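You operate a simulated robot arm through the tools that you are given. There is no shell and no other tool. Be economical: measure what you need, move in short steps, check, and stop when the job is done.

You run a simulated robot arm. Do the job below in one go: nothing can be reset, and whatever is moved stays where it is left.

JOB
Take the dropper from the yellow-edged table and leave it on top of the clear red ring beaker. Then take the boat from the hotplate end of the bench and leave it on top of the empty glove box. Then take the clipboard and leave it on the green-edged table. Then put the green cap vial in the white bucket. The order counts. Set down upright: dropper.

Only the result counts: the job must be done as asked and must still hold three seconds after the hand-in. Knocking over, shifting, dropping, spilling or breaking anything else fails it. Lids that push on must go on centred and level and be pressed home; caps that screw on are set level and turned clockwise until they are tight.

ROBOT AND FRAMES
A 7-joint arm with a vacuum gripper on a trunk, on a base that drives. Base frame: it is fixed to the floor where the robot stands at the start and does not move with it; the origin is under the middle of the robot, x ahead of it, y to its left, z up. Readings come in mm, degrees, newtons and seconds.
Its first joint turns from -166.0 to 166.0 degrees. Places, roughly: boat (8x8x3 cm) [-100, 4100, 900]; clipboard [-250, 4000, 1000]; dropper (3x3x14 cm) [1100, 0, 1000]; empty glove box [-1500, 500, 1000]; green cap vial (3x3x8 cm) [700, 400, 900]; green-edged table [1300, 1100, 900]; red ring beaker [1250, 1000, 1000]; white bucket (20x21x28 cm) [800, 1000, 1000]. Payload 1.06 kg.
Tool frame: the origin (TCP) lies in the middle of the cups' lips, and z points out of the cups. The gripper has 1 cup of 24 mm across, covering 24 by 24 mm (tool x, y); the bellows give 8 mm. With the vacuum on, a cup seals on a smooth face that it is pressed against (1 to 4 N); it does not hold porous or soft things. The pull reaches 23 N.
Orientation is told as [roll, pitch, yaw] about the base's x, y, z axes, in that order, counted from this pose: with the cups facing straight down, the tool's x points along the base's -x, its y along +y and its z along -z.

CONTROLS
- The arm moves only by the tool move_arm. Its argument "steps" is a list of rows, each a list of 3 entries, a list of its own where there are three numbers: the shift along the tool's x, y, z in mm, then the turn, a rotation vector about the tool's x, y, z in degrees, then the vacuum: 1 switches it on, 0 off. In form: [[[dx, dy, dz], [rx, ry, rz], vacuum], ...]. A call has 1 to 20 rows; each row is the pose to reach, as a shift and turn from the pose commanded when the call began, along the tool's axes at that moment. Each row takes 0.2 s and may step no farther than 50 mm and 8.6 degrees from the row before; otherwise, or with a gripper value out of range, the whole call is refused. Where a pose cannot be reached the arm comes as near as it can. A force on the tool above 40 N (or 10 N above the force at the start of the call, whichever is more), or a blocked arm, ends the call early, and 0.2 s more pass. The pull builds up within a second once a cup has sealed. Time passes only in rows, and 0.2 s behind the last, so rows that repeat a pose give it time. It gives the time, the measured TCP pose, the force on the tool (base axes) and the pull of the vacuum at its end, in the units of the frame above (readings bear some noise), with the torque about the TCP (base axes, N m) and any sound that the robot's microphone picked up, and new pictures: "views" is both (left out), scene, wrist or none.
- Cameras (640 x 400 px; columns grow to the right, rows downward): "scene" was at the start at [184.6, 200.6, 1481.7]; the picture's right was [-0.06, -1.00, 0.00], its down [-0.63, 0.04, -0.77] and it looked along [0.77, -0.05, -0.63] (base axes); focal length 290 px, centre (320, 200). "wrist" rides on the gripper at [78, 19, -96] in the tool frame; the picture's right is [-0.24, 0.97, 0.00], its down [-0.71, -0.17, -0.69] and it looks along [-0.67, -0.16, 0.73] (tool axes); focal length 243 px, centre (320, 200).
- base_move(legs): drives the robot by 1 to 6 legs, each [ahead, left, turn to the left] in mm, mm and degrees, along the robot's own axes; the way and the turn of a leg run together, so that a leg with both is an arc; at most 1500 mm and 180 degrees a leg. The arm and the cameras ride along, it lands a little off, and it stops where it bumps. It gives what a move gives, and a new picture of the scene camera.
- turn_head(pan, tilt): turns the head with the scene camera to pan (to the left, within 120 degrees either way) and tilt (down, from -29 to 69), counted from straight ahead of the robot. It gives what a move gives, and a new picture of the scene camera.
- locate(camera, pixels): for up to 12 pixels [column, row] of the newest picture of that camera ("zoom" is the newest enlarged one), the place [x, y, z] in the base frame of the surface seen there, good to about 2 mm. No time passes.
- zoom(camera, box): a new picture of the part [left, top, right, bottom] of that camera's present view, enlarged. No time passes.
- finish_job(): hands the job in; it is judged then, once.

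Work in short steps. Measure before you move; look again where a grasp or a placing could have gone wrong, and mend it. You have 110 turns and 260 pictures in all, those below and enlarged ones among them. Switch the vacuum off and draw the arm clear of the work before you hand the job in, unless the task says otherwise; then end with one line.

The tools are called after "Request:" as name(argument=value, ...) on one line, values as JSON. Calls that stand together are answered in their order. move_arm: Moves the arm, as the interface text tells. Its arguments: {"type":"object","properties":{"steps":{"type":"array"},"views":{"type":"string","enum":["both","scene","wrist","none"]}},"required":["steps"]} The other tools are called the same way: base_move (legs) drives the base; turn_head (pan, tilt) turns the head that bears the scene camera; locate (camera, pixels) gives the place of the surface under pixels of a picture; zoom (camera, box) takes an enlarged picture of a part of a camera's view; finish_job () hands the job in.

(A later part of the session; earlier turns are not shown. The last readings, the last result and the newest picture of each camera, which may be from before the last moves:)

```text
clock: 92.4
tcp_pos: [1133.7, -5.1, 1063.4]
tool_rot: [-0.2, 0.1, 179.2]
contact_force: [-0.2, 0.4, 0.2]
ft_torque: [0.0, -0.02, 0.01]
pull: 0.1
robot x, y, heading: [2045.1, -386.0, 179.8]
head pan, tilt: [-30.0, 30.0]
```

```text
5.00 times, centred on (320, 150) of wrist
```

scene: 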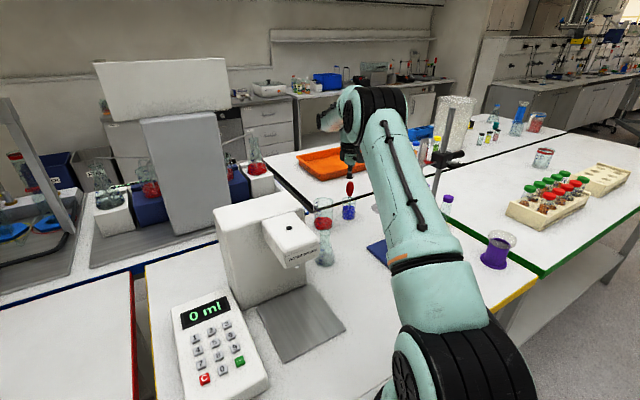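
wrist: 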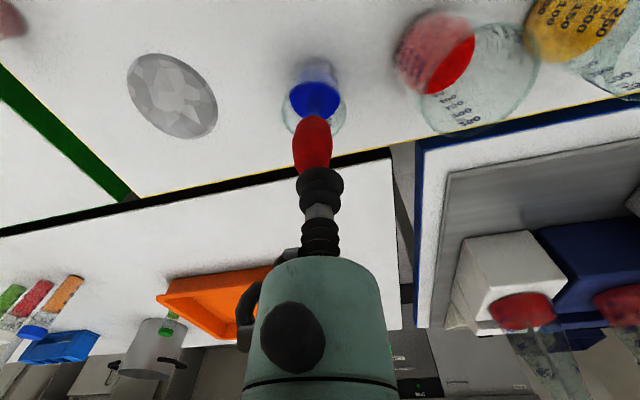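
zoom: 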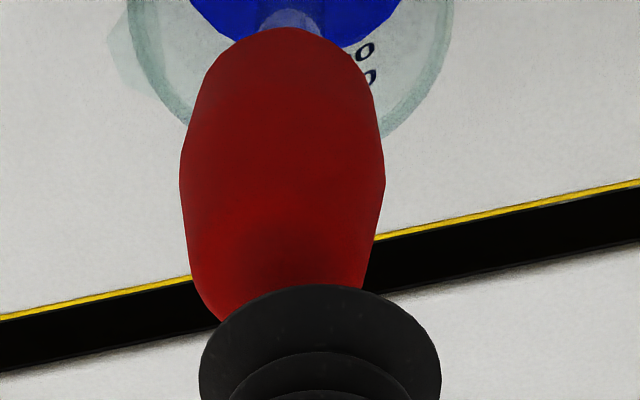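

In the wrist zoom the bulb axis (col ≈282) lies ~4 mm to tool -y of the cup axis (col 320). I correct by 3.5 mm and descend with the vacuum on.

Request:
move_arm(steps=[[[0, -3.5, 0], [0, 0, 0], 1], [[1.5, -3.5, 10], [0, 0, 0], 1], [[1.5, -3.5, 16], [0, 0, 0], 1], [[1.5, -3.5, 19], [0, 0, 0], 1], [[1.5, -3.5, 21], [0, 0, 0], 1], [[1.5, -3.5, 21], [0, 0, 0], 1], [[1.5, -3.5, 21], [0, 0, 0], 1]], views="wrist")

Request:
zoom(camera="wrist", box=[256, 110, 384, 190])

```text
clock: 94.0
tcp_pos: [1133.8, -1.8, 1041.8]
tool_rot: [-0.2, 0.2, 179.2]
contact_force: [-0.2, -0.1, 0.2]
ft_torque: [0.01, 0.02, 0.01]
pull: 23.1
robot x, y, heading: [2039.5, -385.3, 179.3]
head pan, tilt: [-30.0, 30.0]
```

wrist: 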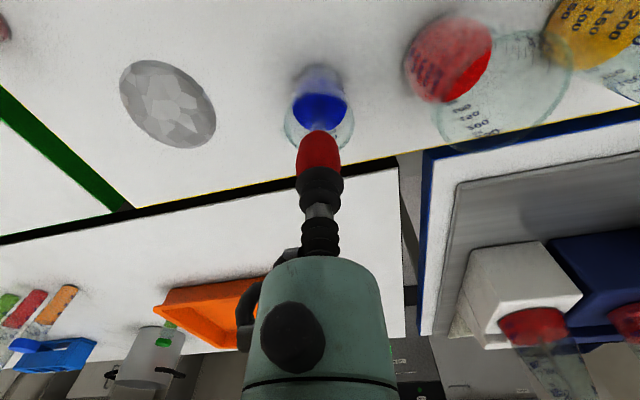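

```text
5.00 times, centred on (320, 150) of wrist
```

zoom: 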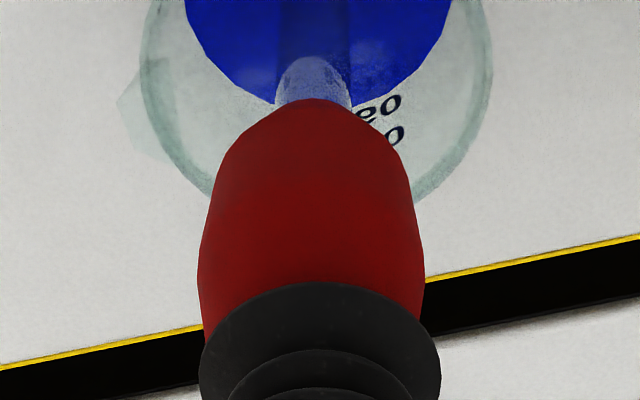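

Sealed (pull 23 N). I lift straight up slowly.

Request:
move_arm(steps=[[[0, 0, -10], [0, 0, 0], 1], [[0, 0, -20], [0, 0, 0], 1], [[0, 0, -35], [0, 0, 0], 1], [[0, 0, -50], [0, 0, 0], 1], [[0, 0, -70], [0, 0, 0], 1], [[0, 0, -90], [0, 0, 0], 1], [[0, 0, -110], [0, 0, 0], 1], [[0, 0, -140], [0, 0, 0], 1], [[0, 0, -170], [0, 0, 0], 1], [[0, 0, -195], [0, 0, 0], 1], [[0, 0, -195], [0, 0, 0], 1]], views="both")

```text
clock: 96.4
tcp_pos: [1132.9, -1.3, 1238.1]
tool_rot: [-0.2, 0.2, 179.3]
contact_force: [-0.1, -0.4, -0.5]
ft_torque: [0.02, 0.01, -0.03]
pull: 22.4
robot x, y, heading: [2044.3, -389.9, 179.6]
head pan, tilt: [-30.0, 30.0]
```

scene: 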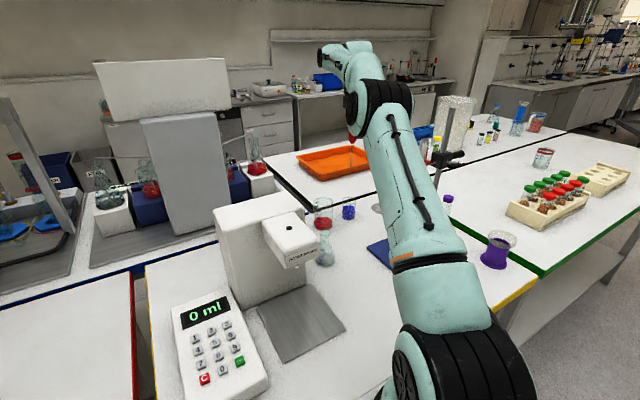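
wrist: 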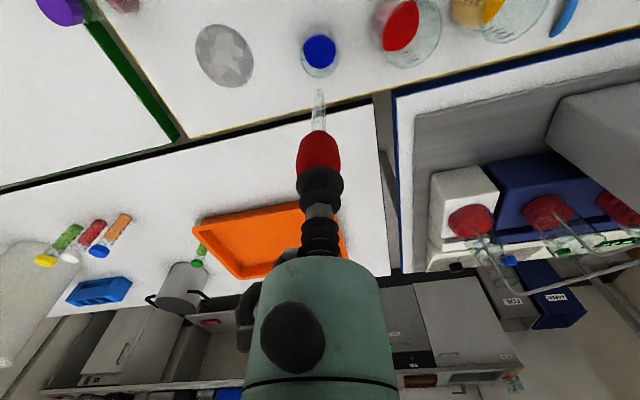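

The dropper hangs straight, tip ≈z 1098. I retract it toward the arm's mount, between the ring clamp and the analyser.

Request:
move_arm(steps=[[[38, 19, 0], [0, 0, 0], 1], [[76, 38, 0], [0, 0, 0], 1], [[114, 57, 0], [0, 0, 0], 1], [[152, 75, 0], [0, 0, 0], 1], [[190, 94, 0], [0, 0, 0], 1], [[228, 113, 0], [0, 0, 0], 1], [[266, 131, 0], [0, 0, 0], 1], [[304, 150, 0], [0, 0, 0], 1], [[349, 170, 0], [0, 0, 0], 1], [[349, 170, 0], [0, 0, 0], 1]], views="both")

```text
clock: 98.6
tcp_pos: [1478.1, -179.2, 1235.6]
tool_rot: [-0.2, 0.2, 179.2]
contact_force: [0.4, -1.0, -0.7]
ft_torque: [-0.02, 0.01, 0.01]
pull: 22.5
robot x, y, heading: [2041.5, -390.4, 179.7]
head pan, tilt: [-30.0, 30.0]
```

scene: 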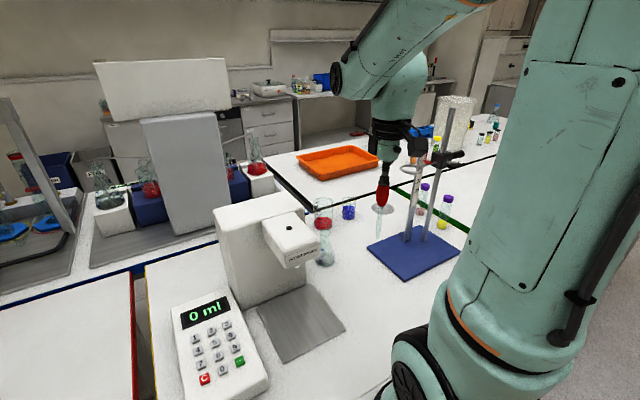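
wrist: 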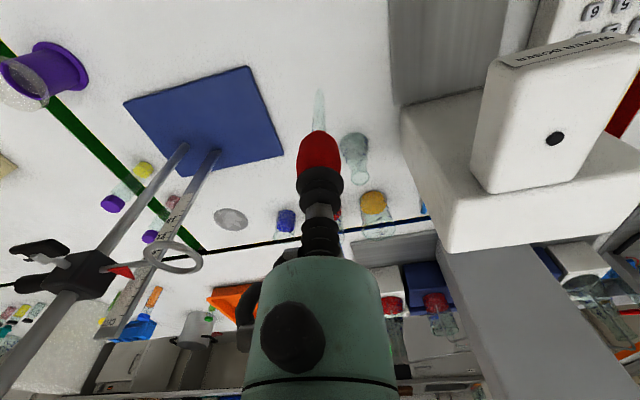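

Clear of everything. I back off 250 mm and drive right (toward +y) to the green-edged table.

Request:
base_move(legs=[[-250, 0, 0], [0, -1350, 0]])

Request:
turn_head(pan=-15, tilt=40)

```text
clock: 106.8
tcp_pos: [1728.4, 1157.9, 1236.4]
tool_rot: [-0.2, 0.1, 179.7]
contact_force: [0.1, 0.4, -0.1]
ft_torque: [-0.02, 0.02, 0.0]
pull: 23.2
robot x, y, heading: [2294.8, 952.6, -179.9]
head pan, tilt: [-30.0, 30.0]
```

scene: 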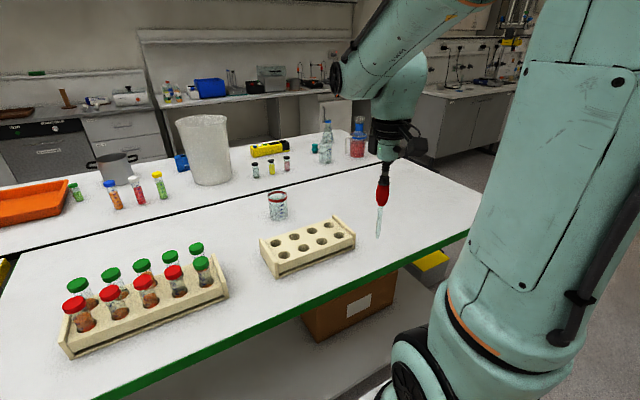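

```text
clock: 107.5
tcp_pos: [1729.3, 1157.3, 1237.0]
tool_rot: [-0.2, 0.3, 179.7]
contact_force: [-0.3, 0.1, -1.1]
ft_torque: [-0.03, -0.02, 0.0]
pull: 22.6
robot x, y, heading: [2292.5, 956.8, -179.7]
head pan, tilt: [-15.0, 40.0]
```

scene: 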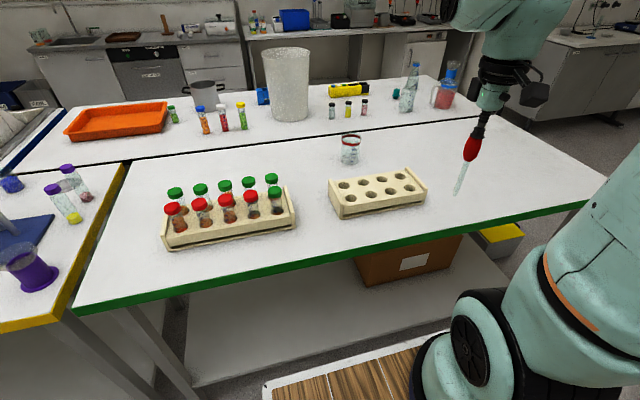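

The red ring beaker is at (350,149). I zoom in and measure its rim and the table edge.

Request:
zoom(camera="scene", box=[318, 124, 382, 174])

Request:
locate(camera="scene", pixels=[[350, 139], [350, 142], [350, 160], [343, 150], [357, 150], [350, 136], [350, 134], [350, 263], [480, 235], [350, 195], [467, 190]])

```text
8.00 times, centred on (350, 149) of scene
```

zoom: 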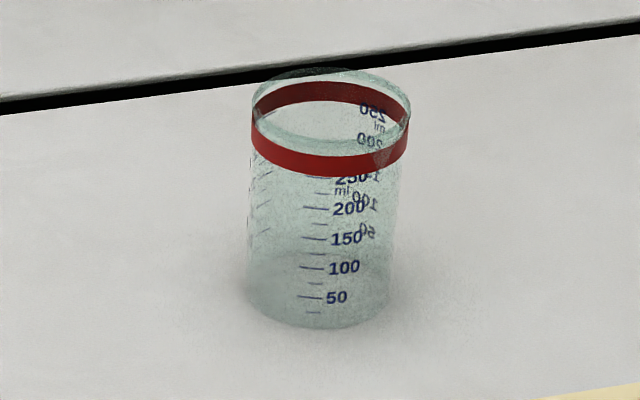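

```text
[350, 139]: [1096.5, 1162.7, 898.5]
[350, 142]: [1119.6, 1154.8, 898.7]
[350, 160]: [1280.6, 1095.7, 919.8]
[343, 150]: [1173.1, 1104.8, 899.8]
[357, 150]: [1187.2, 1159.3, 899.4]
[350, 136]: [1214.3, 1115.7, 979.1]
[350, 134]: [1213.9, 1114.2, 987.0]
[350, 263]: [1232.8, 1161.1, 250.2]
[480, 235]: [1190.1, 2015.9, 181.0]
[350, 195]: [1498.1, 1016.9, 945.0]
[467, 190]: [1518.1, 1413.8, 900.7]
```

I locate the red ring's front and back and sides in the zoom.

Request:
locate(camera="zoom", pixels=[[330, 166], [330, 92], [256, 138], [404, 140], [290, 157], [375, 160], [290, 95], [330, 325], [320, 71], [330, 142]])

```text
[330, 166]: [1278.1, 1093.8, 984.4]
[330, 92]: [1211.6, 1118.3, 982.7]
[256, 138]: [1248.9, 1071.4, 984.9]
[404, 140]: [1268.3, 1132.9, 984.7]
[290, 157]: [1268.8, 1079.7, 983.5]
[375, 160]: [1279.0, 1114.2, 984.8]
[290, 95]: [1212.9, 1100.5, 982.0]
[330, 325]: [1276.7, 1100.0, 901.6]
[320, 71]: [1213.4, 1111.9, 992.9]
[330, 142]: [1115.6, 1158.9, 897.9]
```

Circle fit: beaker centre (1245,1106), radius 35, rim ≈z 995. I check the green edge position before advancing.

Request:
locate(camera="scene", pixels=[[250, 274], [350, 251], [450, 228], [540, 209], [275, 181], [200, 185]])

```text
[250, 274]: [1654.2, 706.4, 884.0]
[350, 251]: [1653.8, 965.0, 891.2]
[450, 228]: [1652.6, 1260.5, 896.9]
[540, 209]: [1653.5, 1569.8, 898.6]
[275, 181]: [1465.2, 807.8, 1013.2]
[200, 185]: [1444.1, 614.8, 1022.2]
```

Green edge at x=1654. I advance 240 mm.

Request:
base_move(legs=[[240, 0, 0]])

```text
clock: 109.3
tcp_pos: [1490.9, 1156.8, 1236.3]
tool_rot: [-0.3, 0.2, 179.6]
contact_force: [0.9, 0.0, 0.3]
ft_torque: [0.0, 0.05, -0.01]
pull: 23.4
robot x, y, heading: [2054.7, 948.9, -180.1]
head pan, tilt: [-15.0, 40.0]
```

scene: 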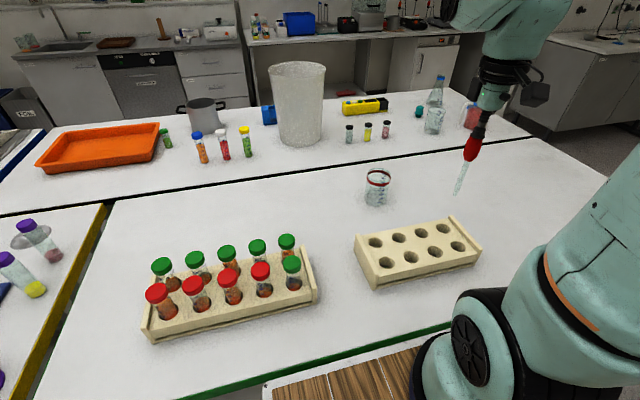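

I carry the dropper above the beaker's centre, tip ≈25 mm above the rim, and look.

Request:
move_arm(steps=[[[-41, 9, 0], [0, 0, 0], 1], [[-82, 18, 0], [0, 0, 0], 1], [[-123, 26, 0], [0, 0, 0], 1], [[-164, 35, 0], [0, 0, 0], 1], [[-205, 44, 0], [0, 0, 0], 1], [[-246, 53, 0], [0, 0, 0], 1], [[-246, 53, 25], [0, 0, 0], 1], [[-246, 53, 50], [0, 0, 0], 1], [[-246, 53, 72], [0, 0, 0], 1], [[-246, 53, 72], [0, 0, 0], 1]], views="both")

Request:
zoom(camera="scene", box=[338, 110, 418, 210])

Request:
zoom(camera="wrist", box=[224, 20, 416, 140])

```text
clock: 111.5
tcp_pos: [1242.4, 1105.0, 1163.1]
tool_rot: [-0.2, 0.3, 179.6]
contact_force: [0.6, -0.5, -0.8]
ft_torque: [0.02, 0.0, 0.0]
pull: 23.3
robot x, y, heading: [2058.8, 950.0, -180.1]
head pan, tilt: [-15.0, 40.0]
```

scene: 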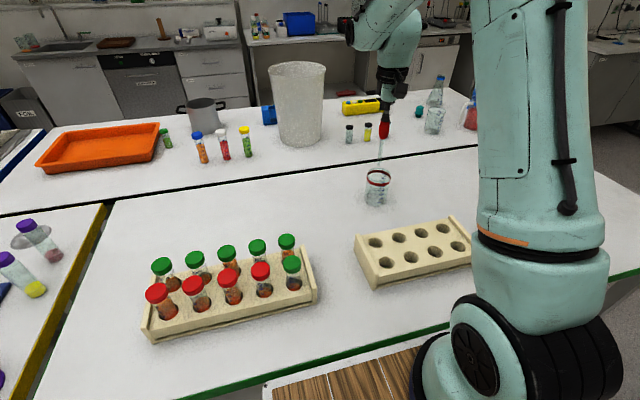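
wrist: 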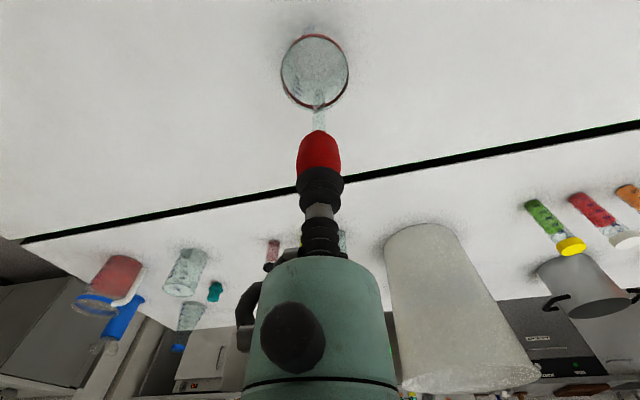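

```text
4.00 times, centred on (378, 160) of scene
```

zoom: 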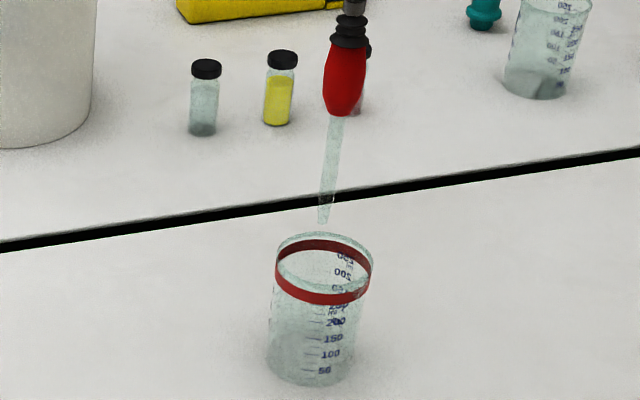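

```text
3.33 times, centred on (320, 80) of wrist
```

zoom: 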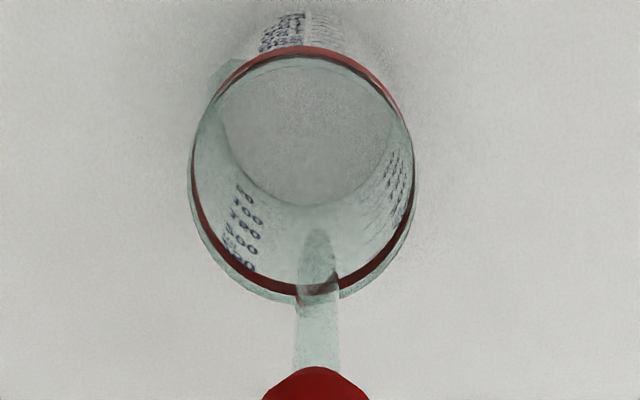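

The dropper tip is over the opening, the rim centre ≈4 mm to tool -y. I correct and lower it slowly inside, stopping just above the expected floor contact.

Request:
move_arm(steps=[[[1, -3.5, 0], [0, 0, 0], 1], [[1, -3.5, 20], [0, 0, 0], 1], [[1, -3.5, 40], [0, 0, 0], 1], [[1, -3.5, 60], [0, 0, 0], 1], [[1, -3.5, 80], [0, 0, 0], 1], [[1, -3.5, 95], [0, 0, 0], 1], [[1, -3.5, 108], [0, 0, 0], 1], [[1, -3.5, 114], [0, 0, 0], 1], [[1, -3.5, 114], [0, 0, 0], 1]], views="both")

Request:
zoom(camera="scene", box=[338, 130, 418, 210])

```text
clock: 112.4
tcp_pos: [1243.1, 1109.8, 1125.5]
tool_rot: [-0.4, -0.8, 179.6]
contact_force: [1.0, -0.2, 19.1]
ft_torque: [-0.01, -0.03, -0.03]
pull: 23.0
robot x, y, heading: [2056.5, 954.5, -180.0]
head pan, tilt: [-15.0, 40.0]
stopped in row 4: the force on the tool passed its limit (the readings are from after the stop); the commanded pose is now the measured one
```

scene: 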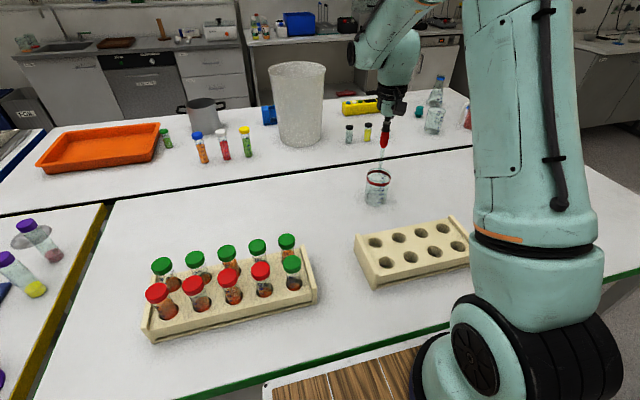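
wrist: 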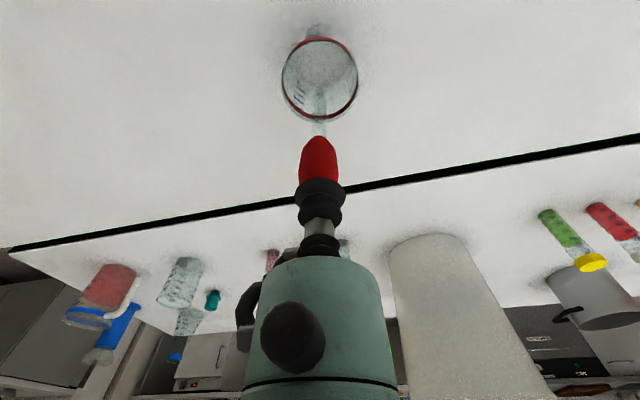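

```text
5.00 times, centred on (378, 170) of scene
```

zoom: 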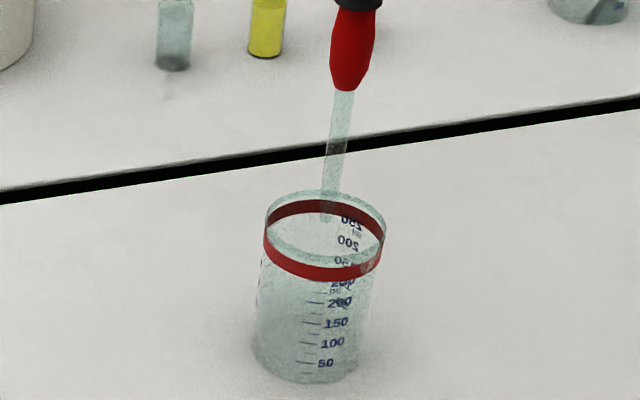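

The beaker's top acts as a closed surface: contact came at TCP z≈1126 with 19 N. I ease up, re-level the tool, and check the force.

Request:
move_arm(steps=[[[0, 0, -3], [0, 0, 0], 1], [[0, 0, -6], [0.2, -0.5, 0], 1], [[0, 0, -8], [0.3, -1, 0], 1], [[0, 0, -8], [0.3, -1, 0], 1], [[0, 0, -8], [0.3, -1, 0], 1]], views="wrist")

Request:
zoom(camera="scene", box=[338, 130, 418, 210])

```text
clock: 113.6
tcp_pos: [1244.5, 1109.5, 1131.0]
tool_rot: [-0.5, -1.5, 179.7]
contact_force: [-0.3, -0.2, 0.2]
ft_torque: [0.0, 0.06, 0.0]
pull: 22.9
robot x, y, heading: [2057.3, 953.9, -180.3]
head pan, tilt: [-15.0, 40.0]
```

wrist: 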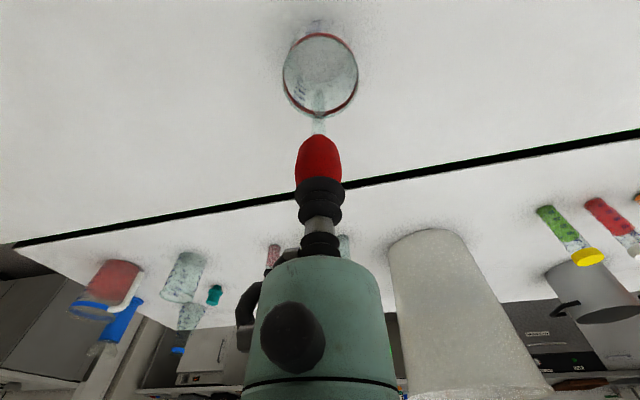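

```text
5.00 times, centred on (378, 170) of scene
```

zoom: 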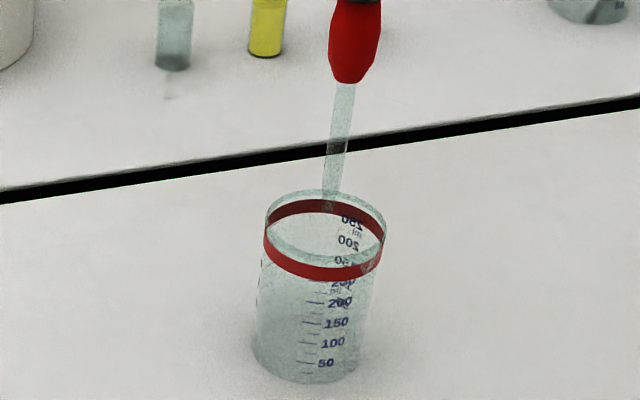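

Tool pitch reads -1.5, so my turn went the wrong way. I raise 6 mm and turn back to level, then check the dropper's verticality.

Request:
move_arm(steps=[[[0, 0, -4], [0, 0.5, 0], 1], [[0, 0, -7], [-0.3, 1, 0], 1], [[0, 0, -7], [-0.4, 1.6, 0], 1], [[0, 0, -7], [-0.4, 1.6, 0], 1], [[0, 0, -7], [-0.4, 1.6, 0], 1]], views="both")

Request:
zoom(camera="scene", box=[338, 110, 418, 210])

Request:
zoom(camera="wrist", box=[240, 20, 400, 220])

```text
clock: 114.8
tcp_pos: [1243.2, 1111.1, 1139.2]
tool_rot: [-0.2, 0.0, 179.8]
contact_force: [-0.5, -0.6, -1.4]
ft_torque: [0.01, 0.01, 0.01]
pull: 23.2
robot x, y, heading: [2053.1, 950.5, -180.0]
head pan, tilt: [-15.0, 40.0]
```

scene: 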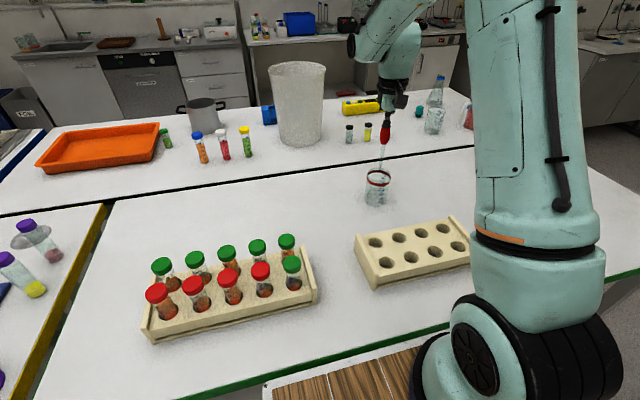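
wrist: 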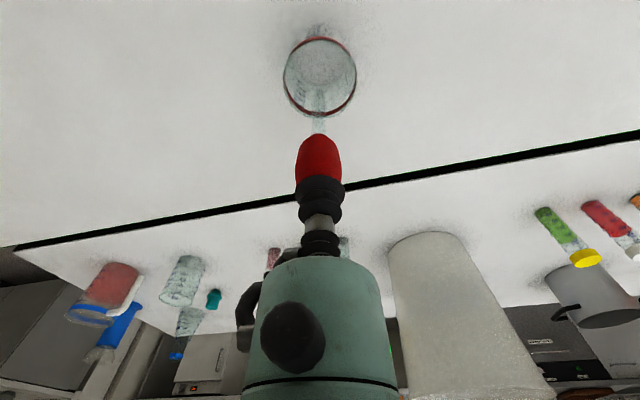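

```text
4.00 times, centred on (378, 160) of scene
```

zoom: 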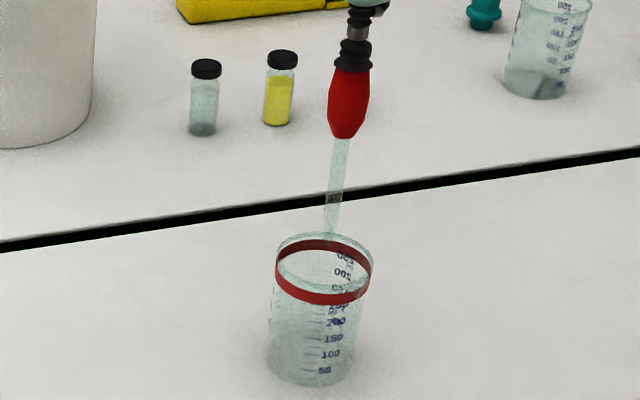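

```text
2.00 times, centred on (320, 120) of wrist
```

zoom: 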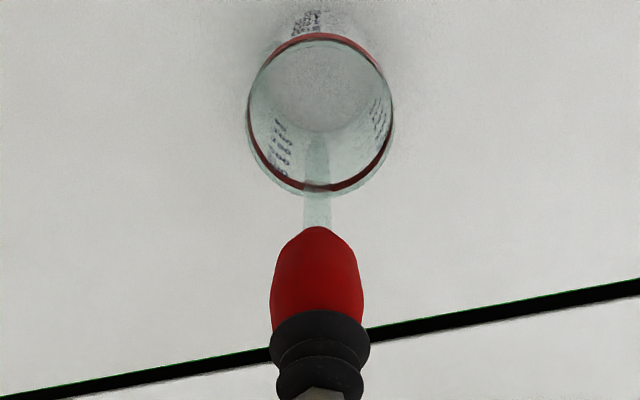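

Tool is level and the dropper is centred and in line. I lower gently to light contact.

Request:
move_arm(steps=[[[0, 0, 4], [0, 0, 0], 1], [[0, 0, 6], [0, 0, 0], 1], [[0, 0, 7], [0, 0, 0], 1], [[0, 0, 8], [0, 0, 0], 1], [[0, 0, 8], [0, 0, 0], 1], [[0, 0, 8], [0, 0, 0], 1]], views="none")

```text
clock: 116.2
tcp_pos: [1244.0, 1111.0, 1130.6]
tool_rot: [-0.3, 0.1, 179.6]
contact_force: [-0.2, -0.4, 0.2]
ft_torque: [0.0, -0.04, 0.0]
pull: 23.3
robot x, y, heading: [2050.9, 949.2, -180.1]
head pan, tilt: [-15.0, 40.0]
```

Request:
move_arm(steps=[[[0, 0, 1], [0, 0, 0], 1], [[0, 0, 1], [0, 0, 0], 1], [[0, 0, 2], [0, 0, 0], 1], [[0, 0, 2], [0, 0, 0], 1]], views="none")

```text
clock: 117.2
tcp_pos: [1243.5, 1110.2, 1128.6]
tool_rot: [-0.3, 0.0, 179.7]
contact_force: [-0.1, 1.4, 7.9]
ft_torque: [-0.02, 0.01, -0.01]
pull: 23.2
robot x, y, heading: [2058.6, 951.2, -180.1]
head pan, tilt: [-15.0, 40.0]
```

Contact at z≈1130 (7.9 N). I back off 1.5 mm, release the vacuum, wait, and rise slowly.

Request:
move_arm(steps=[[[0, 0, -1.3], [0, 0, 0], 1], [[0, 0, -1.3], [0, 0, 0], 1], [[0, 0, -1.3], [0, 0, 0], 0], [[0, 0, -1.3], [0, 0, 0], 0], [[0, 0, -1.3], [0, 0, 0], 0], [[0, 0, -1.3], [0, 0, 0], 0], [[0, 0, -1.3], [0, 0, 0], 0], [[0, 0, -3], [0, 0, 0], 0], [[0, 0, -6], [0, 0, 0], 0], [[0, 0, -10], [0, 0, 0], 0], [[0, 0, -10], [0, 0, 0], 0]], views="both")

Request:
zoom(camera="scene", box=[338, 110, 418, 210])

```text
clock: 119.6
tcp_pos: [1244.1, 1111.3, 1138.2]
tool_rot: [-0.2, 0.2, 179.6]
contact_force: [0.4, -0.2, 0.3]
ft_torque: [-0.02, 0.01, 0.0]
pull: 0.1
robot x, y, heading: [2056.5, 953.7, -179.8]
head pan, tilt: [-15.0, 40.0]
```

scene: 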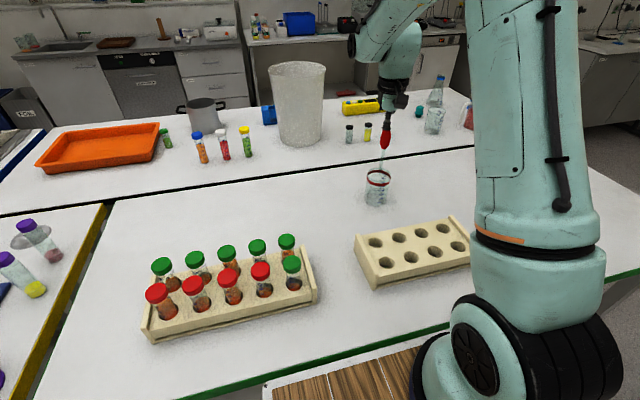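
wrist: 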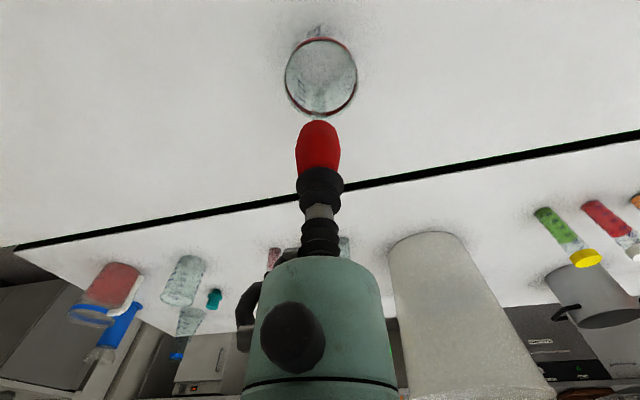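

```text
4.00 times, centred on (378, 160) of scene
```

zoom: 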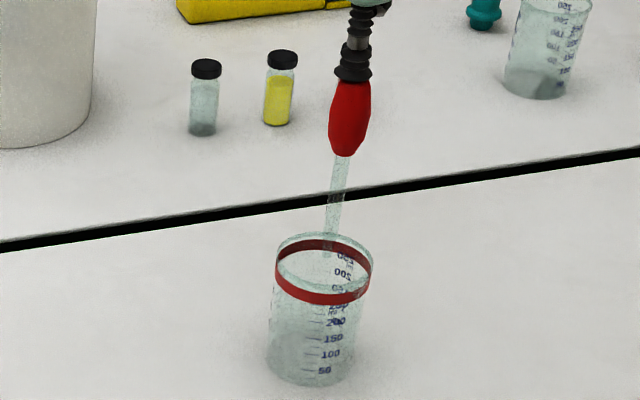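

The dropper stands on its own. I rise straight up, then retract.

Request:
move_arm(steps=[[[0, 0, -20], [0, 0, 0], 0], [[0, 0, -50], [0, 0, 0], 0], [[0, 0, -90], [0, 0, 0], 0], [[0, 0, -130], [0, 0, 0], 0], [[40, 0, -140], [0, 0, 0], 0], [[80, 0, -140], [0, 0, 0], 0], [[120, 0, -140], [0, 0, 0], 0], [[160, 0, -140], [0, 0, 0], 0], [[200, 0, -140], [0, 0, 0], 0], [[240, 0, -140], [0, 0, 0], 0], [[240, 0, -140], [0, 0, 0], 0]], views="scene")

Request:
zoom(camera="scene", box=[338, 110, 418, 210])

```text
clock: 122.0
tcp_pos: [1483.8, 1110.4, 1279.2]
tool_rot: [-0.1, 0.1, 179.7]
contact_force: [0.1, 0.4, -0.2]
ft_torque: [-0.01, -0.04, -0.02]
pull: 0.1
robot x, y, heading: [2054.3, 949.2, -179.8]
head pan, tilt: [-15.0, 40.0]
```

scene: 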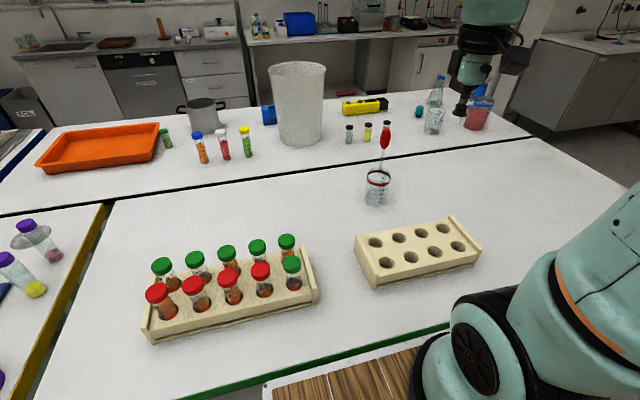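

```text
4.00 times, centred on (378, 160) of scene
```

zoom: 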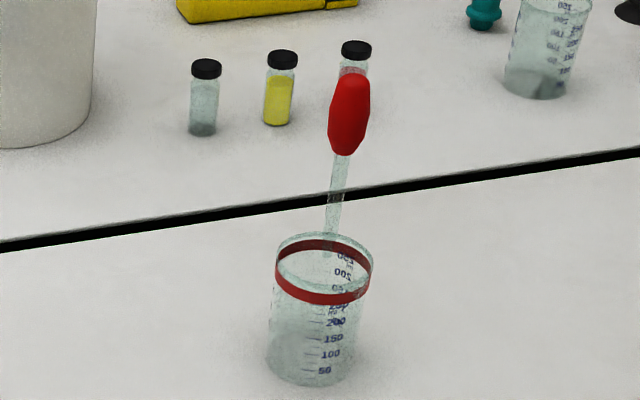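

Dropper done. Next the boat: I drive back out of the aisle and round to the islands, keeping heading 180°.

Request:
base_move(legs=[[-250, 0, 0], [0, -1020, 0], [0, -1000, 0], [800, 0, 0], [800, 0, 0]])

Request:
turn_head(pan=-50, tilt=25)

```text
clock: 141.2
tcp_pos: [123.2, 3109.8, 1278.6]
tool_rot: [-0.2, 0.2, 179.8]
contact_force: [-0.8, -0.1, 0.1]
ft_torque: [0.0, -0.01, 0.0]
pull: 0.1
robot x, y, heading: [696.8, 2957.8, -179.6]
head pan, tilt: [-15.0, 40.0]
```

scene: 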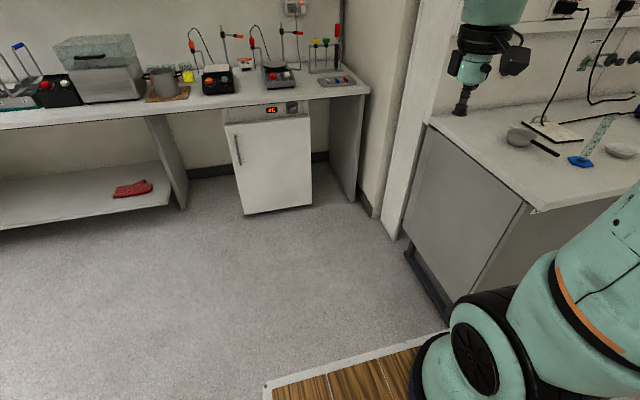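

```text
clock: 142.2
tcp_pos: [123.6, 3110.9, 1279.1]
tool_rot: [-0.1, 0.1, 180.0]
contact_force: [-0.3, -0.3, -0.2]
ft_torque: [-0.02, 0.01, 0.0]
pull: 0.0
robot x, y, heading: [696.0, 2952.3, -179.9]
head pan, tilt: [-50.0, 25.0]
```

scene: 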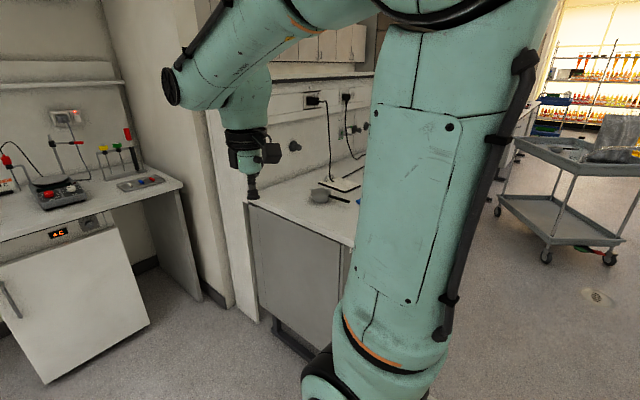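

I locate the island corner and trolley before driving alongside.

Request:
locate(camera="scene", pixels=[[352, 247], [250, 205], [345, 200], [318, 195], [545, 260], [495, 210], [590, 295], [350, 165]])

Request:
base_move(legs=[[0, -900, 0]])

Request:
turn_head(pan=0, tilt=35)

```text
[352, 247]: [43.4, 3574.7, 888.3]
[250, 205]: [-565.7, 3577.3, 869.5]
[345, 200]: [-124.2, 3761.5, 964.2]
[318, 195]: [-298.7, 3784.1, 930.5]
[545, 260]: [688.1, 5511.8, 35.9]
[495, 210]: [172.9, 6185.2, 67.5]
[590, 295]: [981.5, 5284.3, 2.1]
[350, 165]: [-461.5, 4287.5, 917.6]
```

```text
clock: 147.0
tcp_pos: [124.1, 4022.4, 1279.1]
tool_rot: [-0.2, 0.0, 179.5]
contact_force: [0.3, 0.2, 0.3]
ft_torque: [0.04, -0.02, -0.02]
pull: 0.0
robot x, y, heading: [695.8, 3861.5, 179.6]
head pan, tilt: [-50.0, 25.0]
```

scene: 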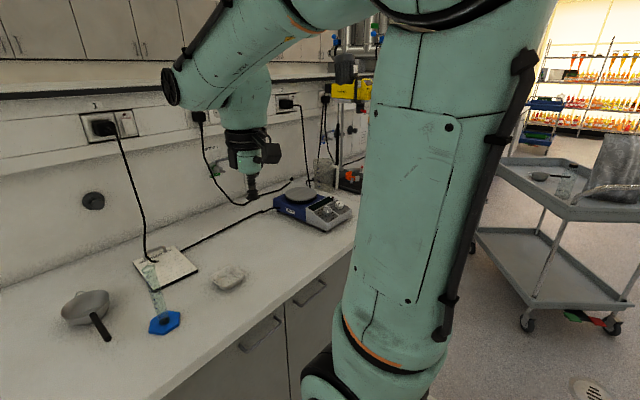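

```text
clock: 148.2
tcp_pos: [124.3, 4022.4, 1279.4]
tool_rot: [-0.2, 0.2, 179.4]
contact_force: [0.5, 0.0, -0.3]
ft_torque: [0.03, 0.0, -0.05]
pull: 0.1
robot x, y, heading: [696.5, 3859.5, 179.7]
head pan, tilt: [0.0, 35.0]
```

scene: 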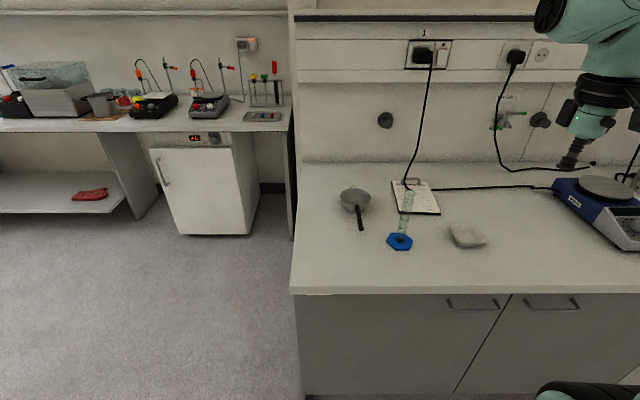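

The weighing boat is at (467,235), the clipboard at (418,197) with a measuring cylinder in front. I zoom in and measure.

Request:
zoom(camera="scene", box=[360, 160, 520, 260])

Request:
locate(camera="zoom", pixels=[[425, 300], [425, 270], [425, 335], [365, 290], [490, 310], [220, 150], [150, 85], [300, 100], [310, 210], [190, 110], [175, 320], [200, 120]])

```text
4.00 times, centred on (440, 210) of scene
```

zoom: 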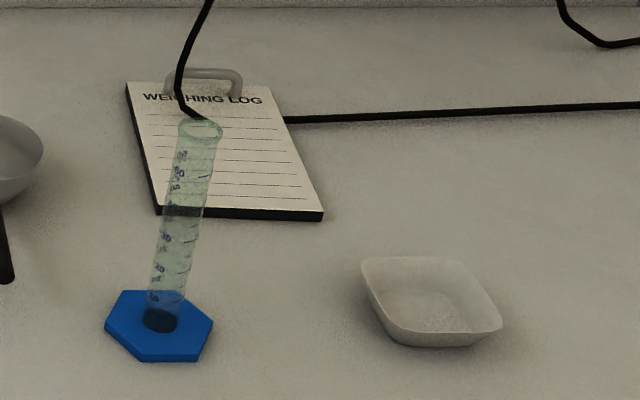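

```text
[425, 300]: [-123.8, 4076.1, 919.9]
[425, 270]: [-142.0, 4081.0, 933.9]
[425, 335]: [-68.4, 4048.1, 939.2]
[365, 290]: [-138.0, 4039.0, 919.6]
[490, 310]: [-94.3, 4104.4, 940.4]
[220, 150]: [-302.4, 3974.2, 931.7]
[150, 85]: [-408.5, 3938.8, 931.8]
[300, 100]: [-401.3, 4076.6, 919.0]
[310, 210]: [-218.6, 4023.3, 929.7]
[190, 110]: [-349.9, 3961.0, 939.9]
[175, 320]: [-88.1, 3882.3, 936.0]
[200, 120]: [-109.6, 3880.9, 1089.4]
```

Boat is centred near (-105,4070), its floor at z≈920. I move the tool above it and look with the wrist camera.

Request:
move_arm(steps=[[[-40, -10, 0], [0, 0, 0], 0], [[-80, -20, 0], [0, 0, 0], 0], [[-120, -30, 0], [0, 0, 0], 0], [[-160, -40, 0], [0, 0, 0], 0], [[-200, -50, 0], [0, 0, 0], 0], [[-220, -50, 40], [0, 0, 0], 0], [[-220, -50, 80], [0, 0, 0], 0], [[-220, -50, 120], [0, 0, 0], 0], [[-220, -50, 160], [0, 0, 0], 0], [[-220, -50, 200], [0, 0, 0], 0], [[-220, -50, 200], [0, 0, 0], 0]], views="both")

Request:
zoom(camera="wrist", box=[224, 20, 416, 140])

```text
clock: 150.6
tcp_pos: [-92.6, 4072.3, 1081.3]
tool_rot: [-0.2, 0.2, 179.4]
contact_force: [0.1, 0.2, -0.2]
ft_torque: [0.05, 0.03, 0.0]
pull: 0.1
robot x, y, heading: [694.9, 3866.0, 179.5]
head pan, tilt: [0.0, 35.0]
```

scene: 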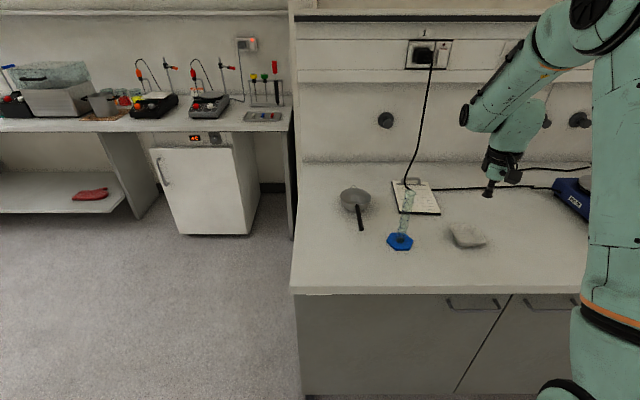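
wrist: 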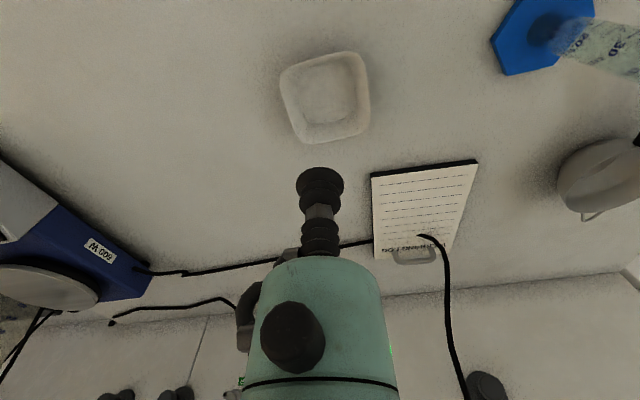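

```text
3.33 times, centred on (320, 80) of wrist
```

zoom: 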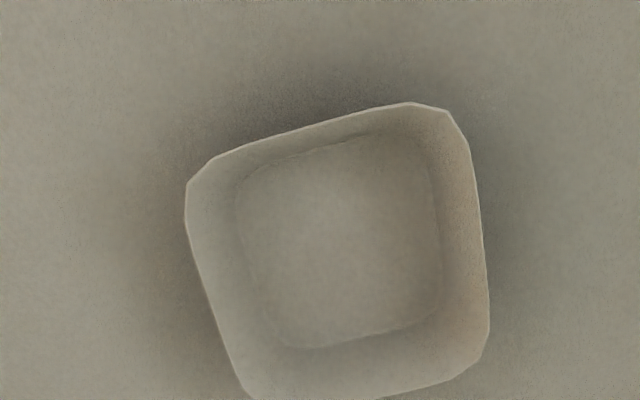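

The boat's floor centre is at zoom ≈(345,240). I locate it and the rim.

Request:
locate(camera="zoom", pixels=[[345, 240], [290, 205], [400, 205], [290, 290], [400, 290], [320, 130], [350, 385], [205, 250], [480, 250]])

```text
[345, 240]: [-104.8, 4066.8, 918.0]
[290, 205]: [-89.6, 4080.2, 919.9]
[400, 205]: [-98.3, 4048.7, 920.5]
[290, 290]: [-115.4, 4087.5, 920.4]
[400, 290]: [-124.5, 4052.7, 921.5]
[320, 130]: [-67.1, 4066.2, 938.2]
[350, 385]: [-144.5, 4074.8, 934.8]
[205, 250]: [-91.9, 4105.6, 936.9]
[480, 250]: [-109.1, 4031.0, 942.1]
```

Floor centre (-105.5,4067.5), z≈920. I align and descend to z≈930.

Request:
move_arm(steps=[[[-13, 5, 10], [0, 0, 0], 0], [[-13, 5, 50], [0, 0, 0], 0], [[-13, 5, 90], [0, 0, 0], 0], [[-13, 5, 120], [0, 0, 0], 0], [[-13, 5, 140], [0, 0, 0], 1], [[-13, 5, 152], [0, 0, 0], 1], [[-13, 5, 152], [0, 0, 0], 1]], views="wrist")

```text
clock: 152.2
tcp_pos: [-107.5, 4070.0, 928.0]
tool_rot: [-0.3, 0.0, 179.4]
contact_force: [-0.2, 0.8, -0.2]
ft_torque: [-0.02, 0.02, -0.01]
pull: 23.0
robot x, y, heading: [696.2, 3865.5, 179.7]
head pan, tilt: [0.0, 35.0]
```

wrist: 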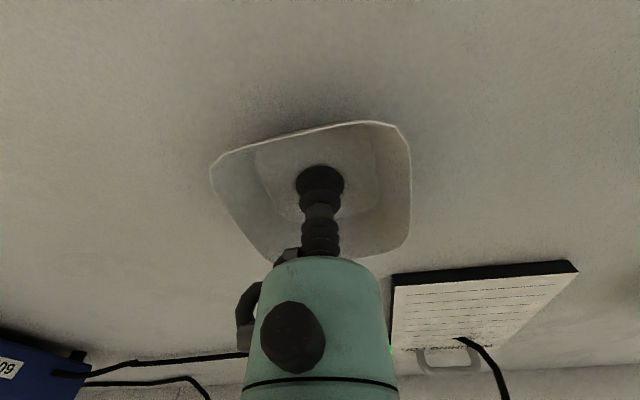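

Sealed at 23 N. I lift and retract it over the bench edge.

Request:
move_arm(steps=[[[0, 0, -15], [0, 0, 0], 1], [[0, 0, -40], [0, 0, 0], 1], [[0, 0, -80], [0, 0, 0], 1], [[0, 0, -120], [0, 0, 0], 1], [[0, 0, -160], [0, 0, 0], 1], [[0, 0, -200], [0, 0, 0], 1], [[0, 0, -240], [0, 0, 0], 1], [[40, 0, -270], [0, 0, 0], 1], [[80, 0, -280], [0, 0, 0], 1], [[120, 0, -280], [0, 0, 0], 1], [[160, 0, -280], [0, 0, 0], 1], [[200, 0, -280], [0, 0, 0], 1], [[200, 0, -280], [0, 0, 0], 1]], views="wrist")

Request:
turn_head(pan=60, tilt=22)

```text
clock: 155.0
tcp_pos: [92.1, 4066.8, 1207.5]
tool_rot: [-0.2, 0.1, 179.4]
contact_force: [0.7, -0.6, 0.4]
ft_torque: [0.0, 0.0, 0.01]
pull: 22.9
robot x, y, heading: [695.6, 3864.8, 179.7]
head pan, tilt: [0.0, 35.0]
```

wrist: 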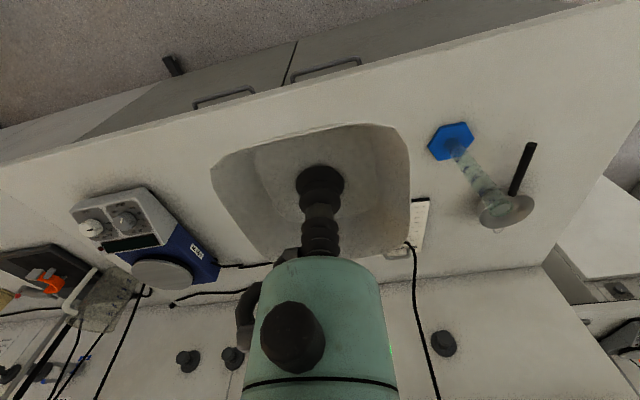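

```text
clock: 156.3
tcp_pos: [91.4, 4067.2, 1208.6]
tool_rot: [-0.1, 0.1, 179.5]
contact_force: [0.2, -0.2, 0.2]
ft_torque: [-0.04, -0.02, 0.01]
pull: 22.4
robot x, y, heading: [695.0, 3865.1, 179.6]
head pan, tilt: [60.0, 22.0]
```

scene: 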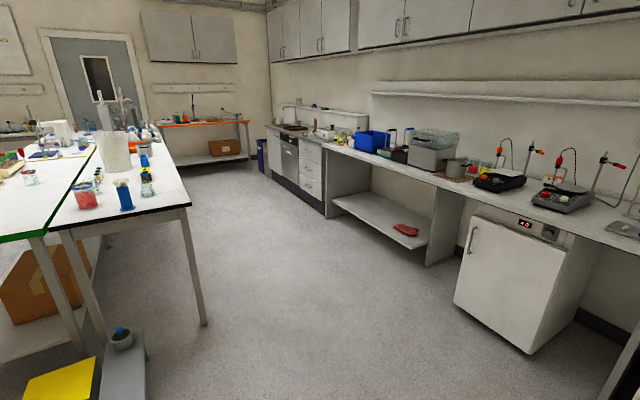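

Boat is held. I locate the wall bench's front edge and candidate glove box (blue at (368,141)).

Request:
locate(camera="scene", pixels=[[368, 141], [430, 178], [325, 145], [530, 214], [405, 228], [345, 195], [300, 140], [430, 150], [200, 325]])

Request:
zoom(camera="scene", box=[260, 90, 480, 220])

```text
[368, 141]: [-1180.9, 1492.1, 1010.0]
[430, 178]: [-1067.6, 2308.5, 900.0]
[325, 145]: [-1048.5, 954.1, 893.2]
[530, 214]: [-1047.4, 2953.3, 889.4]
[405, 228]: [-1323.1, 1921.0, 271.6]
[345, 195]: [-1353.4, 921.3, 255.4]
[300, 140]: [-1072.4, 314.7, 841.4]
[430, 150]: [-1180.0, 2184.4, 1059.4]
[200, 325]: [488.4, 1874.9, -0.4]
```

```text
2.91 times, centred on (370, 155) of scene
```

zoom: 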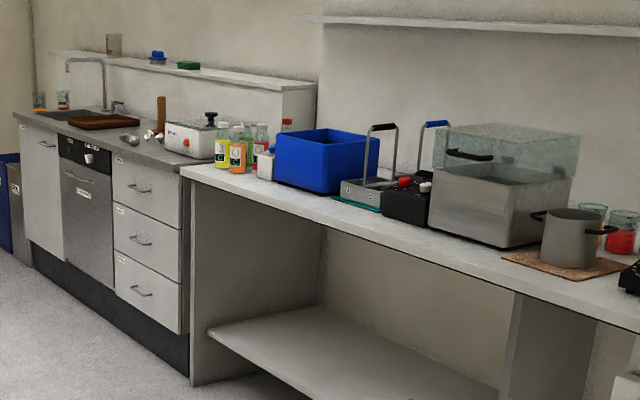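

Bench front edge is at x≈-1047. I drive to about (-350,600), still facing -x, to find the glove box.

Request:
base_move(legs=[[0, 930, 0], [1050, 0, 0], [0, 1170, 0], [0, 1170, 0]])

Request:
turn_head(pan=0, tilt=30)

```text
clock: 177.2
tcp_pos: [-972.5, 817.8, 1208.5]
tool_rot: [-0.2, 0.1, -179.4]
contact_force: [0.5, -0.7, -0.9]
ft_torque: [-0.02, -0.02, 0.0]
pull: 22.4
robot x, y, heading: [-361.3, 626.8, -178.9]
head pan, tilt: [60.0, 22.0]
```

scene: 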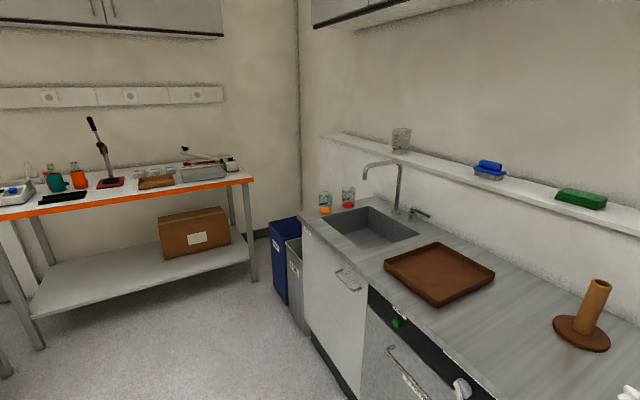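

```text
clock: 178.5
tcp_pos: [-971.7, 817.7, 1208.7]
tool_rot: [-0.2, 0.1, -179.5]
contact_force: [0.1, 0.1, -0.1]
ft_torque: [0.0, 0.02, 0.0]
pull: 23.0
robot x, y, heading: [-364.2, 624.3, -179.1]
head pan, tilt: [0.0, 30.0]
```

scene: 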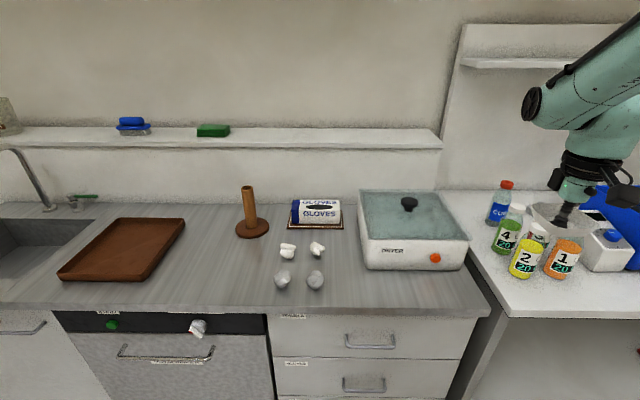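

The glove box "GLOVES" is at (315,211). I zoom in and measure it.

Request:
zoom(camera="scene", box=[265, 180, 365, 242])

Request:
locate(camera="zoom", pixels=[[180, 135], [480, 135], [170, 215], [490, 215], [330, 175], [330, 130], [330, 218], [250, 175], [410, 175], [330, 270]])

Request:
locate(camera="scene", pixels=[[409, 205], [365, 190], [360, 245], [249, 190], [400, 230], [505, 182]])

```text
6.40 times, centred on (315, 211) of scene
```

zoom: 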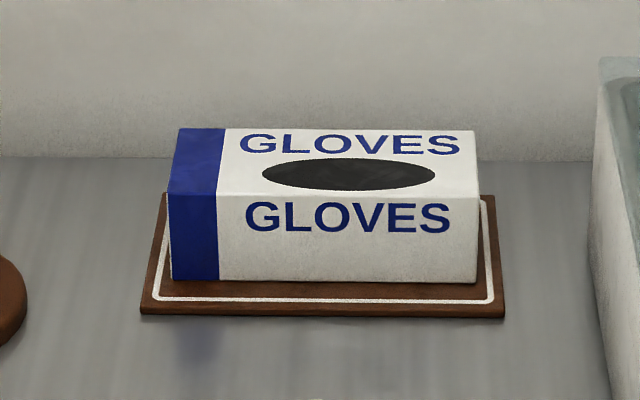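

```text
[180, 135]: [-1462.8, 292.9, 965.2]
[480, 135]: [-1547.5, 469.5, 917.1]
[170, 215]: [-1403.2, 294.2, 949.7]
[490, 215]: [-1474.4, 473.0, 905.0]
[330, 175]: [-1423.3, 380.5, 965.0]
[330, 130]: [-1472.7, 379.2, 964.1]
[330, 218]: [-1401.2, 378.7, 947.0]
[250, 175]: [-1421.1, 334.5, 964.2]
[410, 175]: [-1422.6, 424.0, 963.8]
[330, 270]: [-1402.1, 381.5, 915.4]
```

```text
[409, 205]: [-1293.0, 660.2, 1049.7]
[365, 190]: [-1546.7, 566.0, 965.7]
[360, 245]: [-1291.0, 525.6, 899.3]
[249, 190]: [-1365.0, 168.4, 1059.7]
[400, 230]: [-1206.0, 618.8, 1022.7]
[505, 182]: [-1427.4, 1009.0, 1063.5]
```

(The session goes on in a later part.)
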